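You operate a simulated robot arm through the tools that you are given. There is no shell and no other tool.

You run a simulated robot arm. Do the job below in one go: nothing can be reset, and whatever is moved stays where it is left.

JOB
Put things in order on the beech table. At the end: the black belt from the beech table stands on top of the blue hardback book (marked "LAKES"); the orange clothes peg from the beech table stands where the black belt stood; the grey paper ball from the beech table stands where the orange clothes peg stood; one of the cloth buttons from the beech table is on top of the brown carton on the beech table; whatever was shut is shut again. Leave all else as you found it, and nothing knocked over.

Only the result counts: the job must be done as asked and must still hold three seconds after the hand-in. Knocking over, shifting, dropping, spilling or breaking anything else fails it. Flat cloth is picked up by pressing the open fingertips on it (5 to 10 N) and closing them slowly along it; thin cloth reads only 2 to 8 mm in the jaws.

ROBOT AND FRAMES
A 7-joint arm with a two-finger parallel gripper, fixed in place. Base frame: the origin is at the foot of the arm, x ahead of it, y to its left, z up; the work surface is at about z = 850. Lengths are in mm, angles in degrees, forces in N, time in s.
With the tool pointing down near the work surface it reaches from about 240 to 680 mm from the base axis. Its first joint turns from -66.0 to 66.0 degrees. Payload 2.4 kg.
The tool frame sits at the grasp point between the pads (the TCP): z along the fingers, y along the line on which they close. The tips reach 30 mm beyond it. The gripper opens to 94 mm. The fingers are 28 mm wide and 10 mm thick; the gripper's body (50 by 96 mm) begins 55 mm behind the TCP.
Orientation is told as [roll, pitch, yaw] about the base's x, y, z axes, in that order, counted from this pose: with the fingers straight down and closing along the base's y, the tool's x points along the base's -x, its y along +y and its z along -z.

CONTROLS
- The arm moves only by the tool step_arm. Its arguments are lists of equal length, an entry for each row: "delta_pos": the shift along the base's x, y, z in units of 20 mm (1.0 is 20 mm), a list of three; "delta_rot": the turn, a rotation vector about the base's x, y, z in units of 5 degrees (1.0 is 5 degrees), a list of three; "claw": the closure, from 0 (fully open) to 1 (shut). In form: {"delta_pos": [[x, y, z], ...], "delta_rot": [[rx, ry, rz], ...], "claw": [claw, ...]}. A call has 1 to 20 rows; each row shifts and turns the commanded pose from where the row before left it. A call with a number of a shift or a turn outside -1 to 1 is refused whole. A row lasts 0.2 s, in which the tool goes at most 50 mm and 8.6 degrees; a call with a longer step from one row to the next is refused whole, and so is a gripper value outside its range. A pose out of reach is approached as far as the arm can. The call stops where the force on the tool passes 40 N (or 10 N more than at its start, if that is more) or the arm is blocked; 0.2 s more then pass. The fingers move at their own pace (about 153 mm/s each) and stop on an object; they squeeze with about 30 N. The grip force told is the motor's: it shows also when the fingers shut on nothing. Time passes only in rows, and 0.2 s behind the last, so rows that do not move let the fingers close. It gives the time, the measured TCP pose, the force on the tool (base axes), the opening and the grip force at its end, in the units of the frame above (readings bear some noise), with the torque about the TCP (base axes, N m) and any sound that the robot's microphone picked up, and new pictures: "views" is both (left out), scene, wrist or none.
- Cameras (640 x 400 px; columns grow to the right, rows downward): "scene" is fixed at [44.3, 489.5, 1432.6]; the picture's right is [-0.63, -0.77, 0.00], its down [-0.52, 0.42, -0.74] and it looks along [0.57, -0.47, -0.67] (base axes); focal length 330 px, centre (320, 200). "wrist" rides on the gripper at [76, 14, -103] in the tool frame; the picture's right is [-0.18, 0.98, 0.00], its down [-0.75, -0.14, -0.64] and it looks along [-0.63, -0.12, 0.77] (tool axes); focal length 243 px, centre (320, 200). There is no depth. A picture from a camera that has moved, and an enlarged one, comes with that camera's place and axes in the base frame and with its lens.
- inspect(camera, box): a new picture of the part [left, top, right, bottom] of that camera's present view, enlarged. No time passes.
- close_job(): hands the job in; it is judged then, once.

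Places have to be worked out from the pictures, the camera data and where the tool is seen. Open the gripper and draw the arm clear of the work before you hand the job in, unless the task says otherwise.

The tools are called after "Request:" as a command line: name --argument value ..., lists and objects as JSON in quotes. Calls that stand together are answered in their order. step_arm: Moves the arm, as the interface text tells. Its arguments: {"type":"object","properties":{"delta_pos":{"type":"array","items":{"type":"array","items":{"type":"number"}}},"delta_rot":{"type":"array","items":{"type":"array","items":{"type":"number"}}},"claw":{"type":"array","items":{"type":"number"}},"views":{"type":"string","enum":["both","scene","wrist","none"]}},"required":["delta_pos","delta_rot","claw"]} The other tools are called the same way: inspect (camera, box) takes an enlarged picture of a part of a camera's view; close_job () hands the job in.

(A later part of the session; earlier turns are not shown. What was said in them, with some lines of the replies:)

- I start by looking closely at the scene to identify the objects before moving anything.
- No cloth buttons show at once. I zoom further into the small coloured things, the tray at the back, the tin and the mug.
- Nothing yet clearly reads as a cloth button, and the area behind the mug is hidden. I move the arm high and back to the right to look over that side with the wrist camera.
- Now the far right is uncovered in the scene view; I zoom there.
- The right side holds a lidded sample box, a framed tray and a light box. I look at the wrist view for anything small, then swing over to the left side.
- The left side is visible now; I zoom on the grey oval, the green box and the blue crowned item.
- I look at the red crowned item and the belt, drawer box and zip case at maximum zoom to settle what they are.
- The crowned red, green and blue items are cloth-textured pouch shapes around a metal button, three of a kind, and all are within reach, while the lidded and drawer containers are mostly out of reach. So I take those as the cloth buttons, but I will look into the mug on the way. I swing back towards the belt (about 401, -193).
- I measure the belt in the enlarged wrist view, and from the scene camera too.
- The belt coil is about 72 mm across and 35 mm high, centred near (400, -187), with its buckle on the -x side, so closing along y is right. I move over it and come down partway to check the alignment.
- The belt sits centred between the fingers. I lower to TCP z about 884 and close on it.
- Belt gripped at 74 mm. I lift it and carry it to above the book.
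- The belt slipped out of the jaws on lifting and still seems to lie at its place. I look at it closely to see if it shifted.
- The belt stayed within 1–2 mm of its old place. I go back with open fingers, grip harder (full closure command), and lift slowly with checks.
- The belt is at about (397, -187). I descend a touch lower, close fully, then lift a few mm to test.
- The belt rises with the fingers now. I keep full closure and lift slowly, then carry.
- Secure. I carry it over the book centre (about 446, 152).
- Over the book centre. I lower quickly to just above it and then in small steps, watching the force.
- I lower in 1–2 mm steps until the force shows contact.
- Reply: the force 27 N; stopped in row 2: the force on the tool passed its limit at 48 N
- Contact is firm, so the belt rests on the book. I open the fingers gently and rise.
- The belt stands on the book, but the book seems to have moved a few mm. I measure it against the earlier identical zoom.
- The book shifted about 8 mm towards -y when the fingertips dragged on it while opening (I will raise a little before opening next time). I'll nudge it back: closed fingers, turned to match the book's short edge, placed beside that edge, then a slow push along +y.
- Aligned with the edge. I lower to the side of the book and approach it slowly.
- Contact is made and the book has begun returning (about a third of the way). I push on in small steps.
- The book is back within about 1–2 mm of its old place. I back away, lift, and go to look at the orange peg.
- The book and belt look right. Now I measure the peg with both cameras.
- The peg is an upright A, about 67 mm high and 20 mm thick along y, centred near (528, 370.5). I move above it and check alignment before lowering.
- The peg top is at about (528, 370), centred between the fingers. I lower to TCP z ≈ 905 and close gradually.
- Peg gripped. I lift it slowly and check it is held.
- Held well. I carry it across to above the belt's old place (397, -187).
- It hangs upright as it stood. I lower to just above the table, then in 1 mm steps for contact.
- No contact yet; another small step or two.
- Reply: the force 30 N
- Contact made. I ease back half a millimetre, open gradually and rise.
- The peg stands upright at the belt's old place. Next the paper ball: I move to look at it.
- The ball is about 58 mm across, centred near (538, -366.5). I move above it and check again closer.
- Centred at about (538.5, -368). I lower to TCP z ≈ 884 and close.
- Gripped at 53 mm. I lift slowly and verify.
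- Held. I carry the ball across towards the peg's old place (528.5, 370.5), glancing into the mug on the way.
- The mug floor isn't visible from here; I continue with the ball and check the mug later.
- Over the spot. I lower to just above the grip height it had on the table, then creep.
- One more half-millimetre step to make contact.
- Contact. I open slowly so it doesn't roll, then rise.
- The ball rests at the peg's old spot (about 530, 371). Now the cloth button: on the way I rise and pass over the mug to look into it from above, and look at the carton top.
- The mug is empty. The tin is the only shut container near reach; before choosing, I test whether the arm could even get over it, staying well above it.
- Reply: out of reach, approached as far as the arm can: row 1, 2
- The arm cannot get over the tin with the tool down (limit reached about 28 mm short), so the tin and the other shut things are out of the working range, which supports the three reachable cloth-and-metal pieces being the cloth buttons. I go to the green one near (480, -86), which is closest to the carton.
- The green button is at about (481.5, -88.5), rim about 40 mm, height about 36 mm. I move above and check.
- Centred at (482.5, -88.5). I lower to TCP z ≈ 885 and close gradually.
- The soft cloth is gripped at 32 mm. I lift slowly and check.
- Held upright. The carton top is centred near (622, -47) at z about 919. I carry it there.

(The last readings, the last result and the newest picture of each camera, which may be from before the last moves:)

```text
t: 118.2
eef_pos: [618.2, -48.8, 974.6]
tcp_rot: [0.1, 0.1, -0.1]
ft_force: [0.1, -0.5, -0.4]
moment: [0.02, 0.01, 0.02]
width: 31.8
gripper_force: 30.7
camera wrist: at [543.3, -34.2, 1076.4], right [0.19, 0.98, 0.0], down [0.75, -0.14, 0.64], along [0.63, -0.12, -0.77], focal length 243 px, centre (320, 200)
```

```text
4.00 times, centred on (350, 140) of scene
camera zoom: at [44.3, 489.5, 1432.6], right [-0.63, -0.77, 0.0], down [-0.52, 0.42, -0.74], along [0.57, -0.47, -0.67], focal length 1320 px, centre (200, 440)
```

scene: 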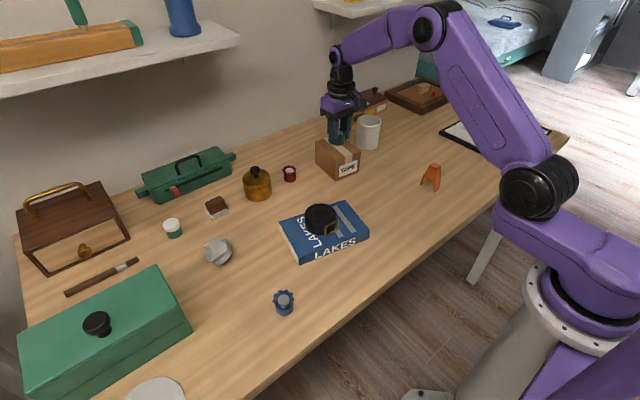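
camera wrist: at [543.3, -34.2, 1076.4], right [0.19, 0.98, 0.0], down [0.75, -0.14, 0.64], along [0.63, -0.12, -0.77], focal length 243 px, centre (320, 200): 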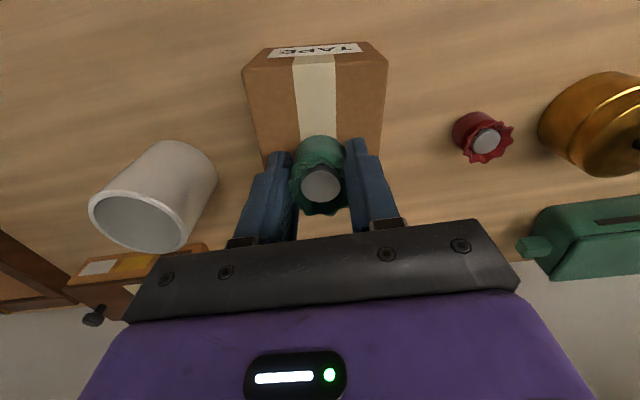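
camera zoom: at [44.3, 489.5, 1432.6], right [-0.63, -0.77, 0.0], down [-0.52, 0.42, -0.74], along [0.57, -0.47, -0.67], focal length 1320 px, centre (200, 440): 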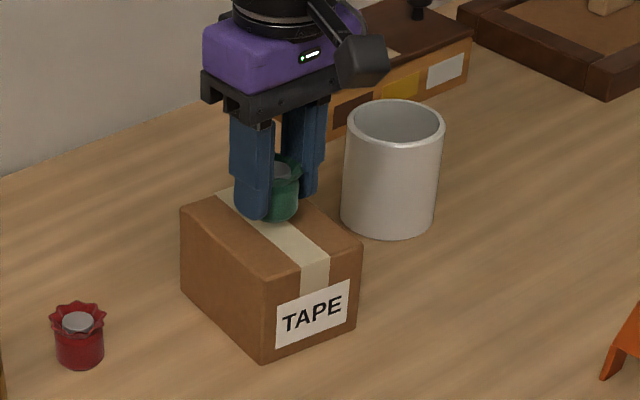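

Above the carton's middle. I lower to just above and creep to contact.

Request:
step_arm --delta_pos '[[0, 0, -0.4], [0, 0, -0.3], [0, 0, -0.1], [0, 0, 0]]' --delta_rot '[[0, 0, 0], [0, 0, 0], [0, 0, 0], [0, 0, 0]]' --claw '[1, 1, 1, 1]' --views "none"

Request:
step_arm --delta_pos '[[0, 0, -0.08], [0, 0, 0]]' --delta_rot '[[0, 0, 0], [0, 0, 0]]' --claw '[1, 1]' --views "none"

```text
t: 119.2
eef_pos: [619.4, -48.4, 961.5]
tcp_rot: [-0.1, -0.2, -0.1]
ft_force: [-7.0, -1.6, 35.6]
moment: [-0.06, 0.29, -0.02]
width: 32.0
gripper_force: 30.1
```

```text
t: 119.8
eef_pos: [620.0, -48.4, 959.7]
tcp_rot: [-0.1, -0.4, 0.0]
ft_force: [-7.3, -0.2, 43.2]
moment: [0.0, 0.28, 0.02]
width: 32.0
gripper_force: 30.2
```

Contact came a bit early and I'm pressing; I ease up until the load is small before opening.

Request:
step_arm --delta_pos '[[0, 0, 0.08], [0, 0, 0]]' --delta_rot '[[0, 0, 0], [0, 0, 0]]' --claw '[1, 1]' --views "none"

Request:
step_arm --delta_pos '[[0, 0, 0.06], [0, 0, 0]]' --delta_rot '[[0, 0, 0], [0, 0, 0]]' --claw '[1, 1]' --views "scene"

Request:
inspect --camera "scene" --box '[290, 90, 410, 190]'

```text
t: 120.4
eef_pos: [620.1, -48.5, 961.0]
tcp_rot: [0.0, -0.4, 0.0]
ft_force: [3.4, -1.3, 28.3]
moment: [-0.03, -0.15, 0.0]
width: 32.1
gripper_force: 29.6
```

```text
t: 121.0
eef_pos: [620.8, -47.5, 959.5]
tcp_rot: [0.1, 0.0, 0.0]
ft_force: [6.7, 0.7, 17.4]
moment: [0.01, -0.34, -0.02]
width: 32.1
gripper_force: 30.2
```

scene: 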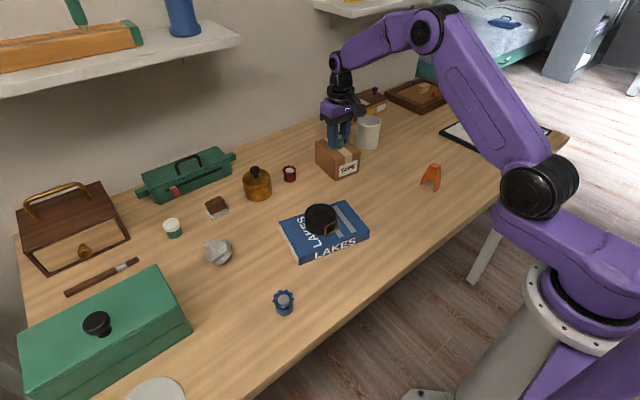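

```text
4.00 times, centred on (350, 140) of scene
camera zoom: at [44.2, 489.5, 1432.6], right [-0.63, -0.77, 0.0], down [-0.52, 0.42, -0.74], along [0.57, -0.47, -0.67], focal length 1320 px, centre (200, 440)
```

zoom: 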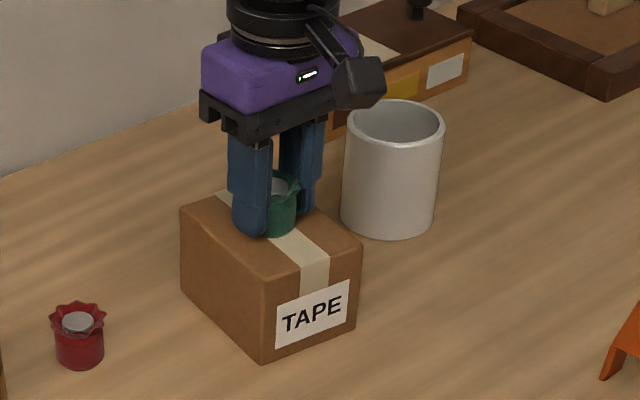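

Still 17 N; a further 1 mm up, then open slowly.

Request:
step_arm --delta_pos '[[0, 0, 0.05], [0, 0, 0]]' --delta_rot '[[0, 0, 0], [0, 0, 0]]' --claw '[1, 1]' --views "none"

Request:
step_arm --delta_pos '[[0, 0, 0.03], [0, 0, 0]]' --delta_rot '[[0, 0, 0], [0, 0, 0]]' --claw '[1, 1]' --views "none"

```text
t: 121.6
eef_pos: [617.7, -47.9, 960.8]
tcp_rot: [0.1, 0.2, 0.0]
ft_force: [5.1, 1.2, 11.9]
moment: [0.04, -0.23, -0.01]
width: 32.1
gripper_force: 30.4
```

```text
t: 122.2
eef_pos: [617.9, -48.5, 959.8]
tcp_rot: [0.1, 0.5, 0.0]
ft_force: [0.3, 0.3, 0.2]
moment: [0.02, 0.03, 0.0]
width: 32.1
gripper_force: 30.0
```

The load is gone with the button resting on the carton. I open slowly and rise straight up.

Request:
step_arm --delta_pos '[[0, 0, 0], [0, 0, 0], [0, 0, 0], [0, 0, 0], [0, 0, 0], [0, 0, 0.2], [0, 0, 0.5], [0, 0, 0.8], [0, 0, 1], [0, 0, 1], [0, 0, 0]]' --delta_rot '[[0, 0, 0], [0, 0, 0], [0, 0, 0], [0, 0, 0], [0, 0, 0], [0, 0, 0], [0, 0, 0], [0, 0, 0], [0, 0, 0], [0, 0, 0], [0, 0, 0]]' --claw '[0.65, 0.6, 0.54, 0.48, 0.4, 0.3, 0.3, 0.3, 0.2, 0.2, 0.2]'

Request:
inspect --camera "scene" --box '[290, 90, 410, 190]'

```text
t: 124.6
eef_pos: [619.5, -46.6, 1031.2]
tcp_rot: [0.1, 0.1, 0.0]
ft_force: [-0.3, -0.2, 0.1]
moment: [0.0, 0.01, 0.02]
width: 75.3
gripper_force: 0.1
camera wrist: at [544.4, -31.5, 1134.2], right [0.18, 0.98, 0.0], down [0.75, -0.14, 0.64], along [0.63, -0.12, -0.77], focal length 243 px, centre (320, 200)
```

scene: 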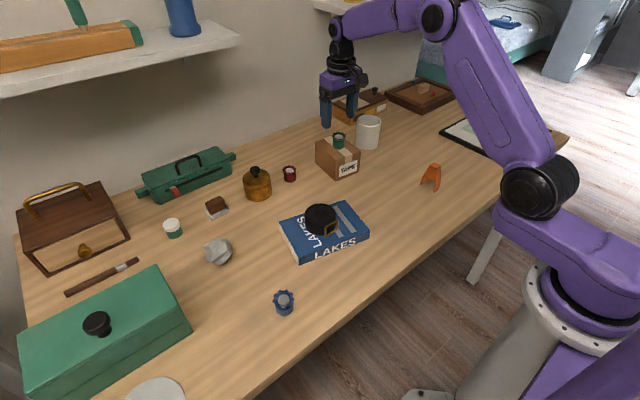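
wrist: 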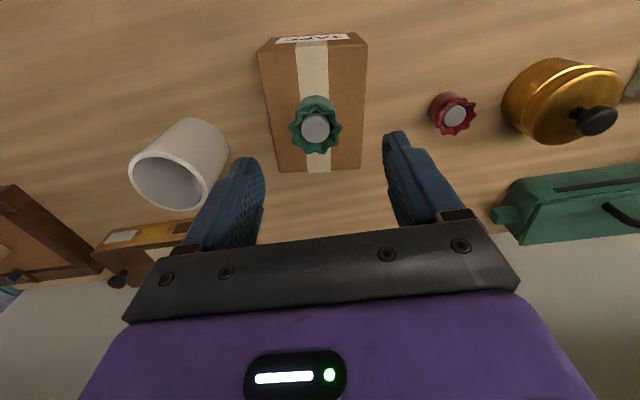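

```text
4.00 times, centred on (350, 140) of scene
camera zoom: at [44.3, 489.5, 1432.6], right [-0.63, -0.77, 0.0], down [-0.52, 0.42, -0.74], along [0.57, -0.47, -0.67], focal length 1320 px, centre (200, 440)
```

zoom: 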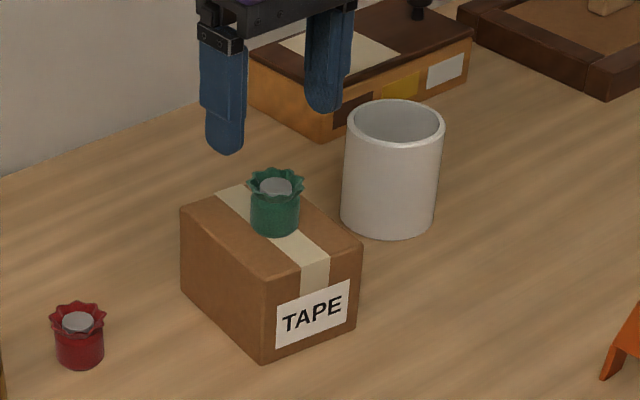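

The green button stands upright on the carton, which has not moved. I draw the arm back to roughly its start pose and check everything.

Request:
step_arm --delta_pos '[[0, 0, 1], [0, 0, 1], [-0.5, 0, 1], [-1, 0.5, 1], [-1, 0.7, 1], [-1, 0.7, 1], [-1, 0.7, 0], [-1, 0.7, 0], [-1, 0.7, 0], [-1, 0.7, 0], [-1, 0.7, 0], [-1, 0.7, 0], [-1, 0.7, 0], [-1, 0.7, 0], [0, 0, 0]]' --delta_rot '[[0, 0, 0], [0, 0, 0], [0, 0, 0], [0, 0, 0], [0, 0, 0], [0, 0, 0], [0, 0, 0], [0, 0, 0], [0, 0, 0], [0, 0, 0], [0, 0, 0], [0, 0, 0], [0, 0, 0], [0, 0, 0], [0, 0, 0]]' --claw '[0.2, 0.2, 0.1, 0, 0, 0, 0, 0, 0, 0, 0, 0, 0, 0, 0]'

Request:
inspect --camera "scene" --box '[130, 130, 400, 320]'

Request:
inspect --camera "scene" --box '[300, 70, 540, 220]'

Request:
inspect --camera "scene" --box '[405, 155, 455, 205]'

```text
t: 127.8
eef_pos: [387.1, 102.9, 1151.1]
tcp_rot: [0.1, 0.1, -0.1]
ft_force: [-0.6, -0.2, -0.9]
moment: [0.01, 0.03, -0.02]
width: 94.1
gripper_force: 0.1
camera wrist: at [311.1, 117.3, 1253.8], right [0.19, 0.98, 0.0], down [0.75, -0.14, 0.64], along [0.63, -0.12, -0.77], focal length 243 px, centre (320, 200)
```

scene: 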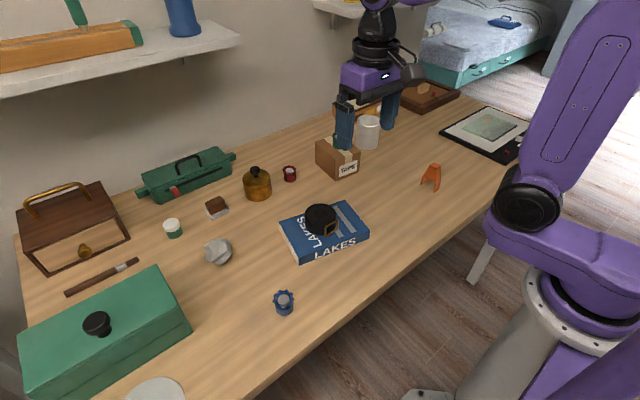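
wrist: 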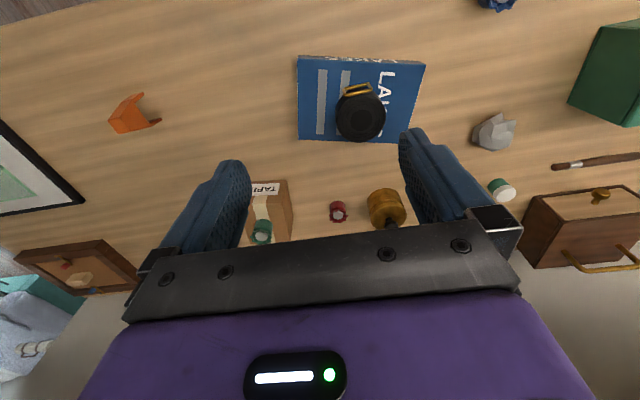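

```text
2.11 times, centred on (265, 225) of scene
camera zoom: at [44.3, 489.5, 1432.6], right [-0.63, -0.77, 0.0], down [-0.52, 0.42, -0.74], along [0.57, -0.47, -0.67], focal length 694 px, centre (436, 147)
```

zoom: 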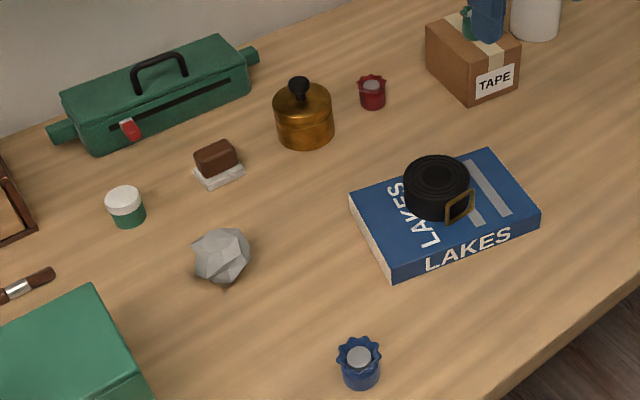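

```text
2.67 times, centred on (420, 145) of scene
camera zoom: at [44.3, 489.5, 1432.6], right [-0.63, -0.77, 0.0], down [-0.52, 0.42, -0.74], along [0.57, -0.47, -0.67], focal length 880 px, centre (53, 347)
```

zoom: 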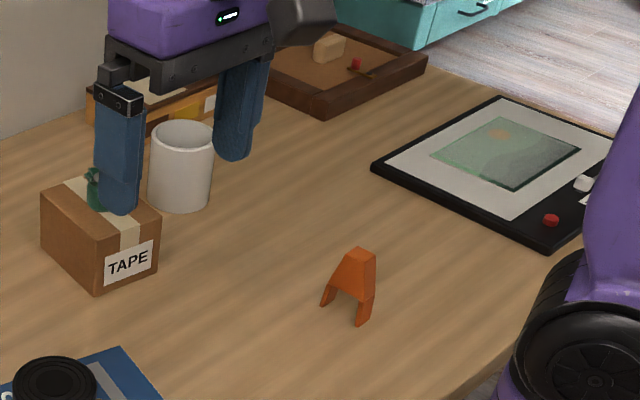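

```text
8.00 times, centred on (430, 180) of scene
camera zoom: at [44.3, 489.5, 1432.6], right [-0.63, -0.77, 0.0], down [-0.52, 0.42, -0.74], along [0.57, -0.47, -0.67], focal length 2639 px, centre (-560, 360)
```

zoom: 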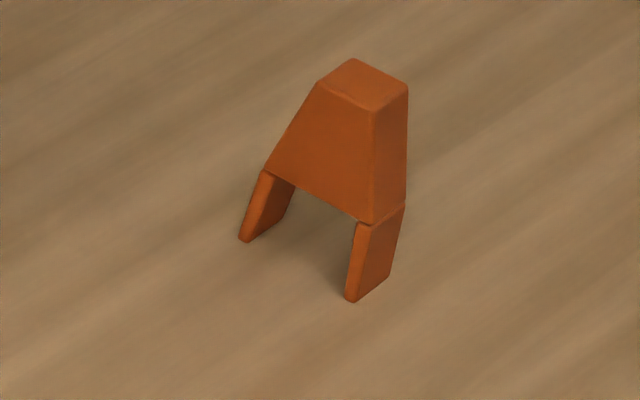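

All goals look met: the belt is on the book, the peg stands upright at the belt's old place, the ball sits at the peg's old place, and the green cloth button stands on the carton. Everything else is unmoved, nothing was opened, and the gripper is open and clear, so I hand in.

Request:
close_job

```text
The job is handed in.
```

I handed the job in with everything on the list done as far as the last pictures show. There was no pass or fail message, and I chose the cloth button by judgement.

- **Belt:** it stands on the blue "LAKES" book, near the middle. On the first try it slipped out of the jaws, and it was still within 1–2 mm of its place when I picked it up again.
- **Peg:** it stands upright where the belt stood.
- **Paper ball:** it rests where the peg stood and had not rolled by the last picture, about 35 s after I let go.
- **Cloth button:** I put the green one on the brown "TAPE" carton. Nothing on the table was labelled a cloth button. I took the red, green and blue cloth pieces with a metal disc to be them, because all three were in reach and the mug was empty. If the real ones are inside the tin or another shut container, this item is wrong. The tin was out of reach with the tool pointing down, and I did not open anything.
- **Book:** it slid about 8 mm when I released the belt. I pushed it back to within 1–2 mm of where it was.

I opened nothing, so nothing needed shutting again. Nothing else appears to have been moved or knocked over. The gripper is open and back near its starting position.
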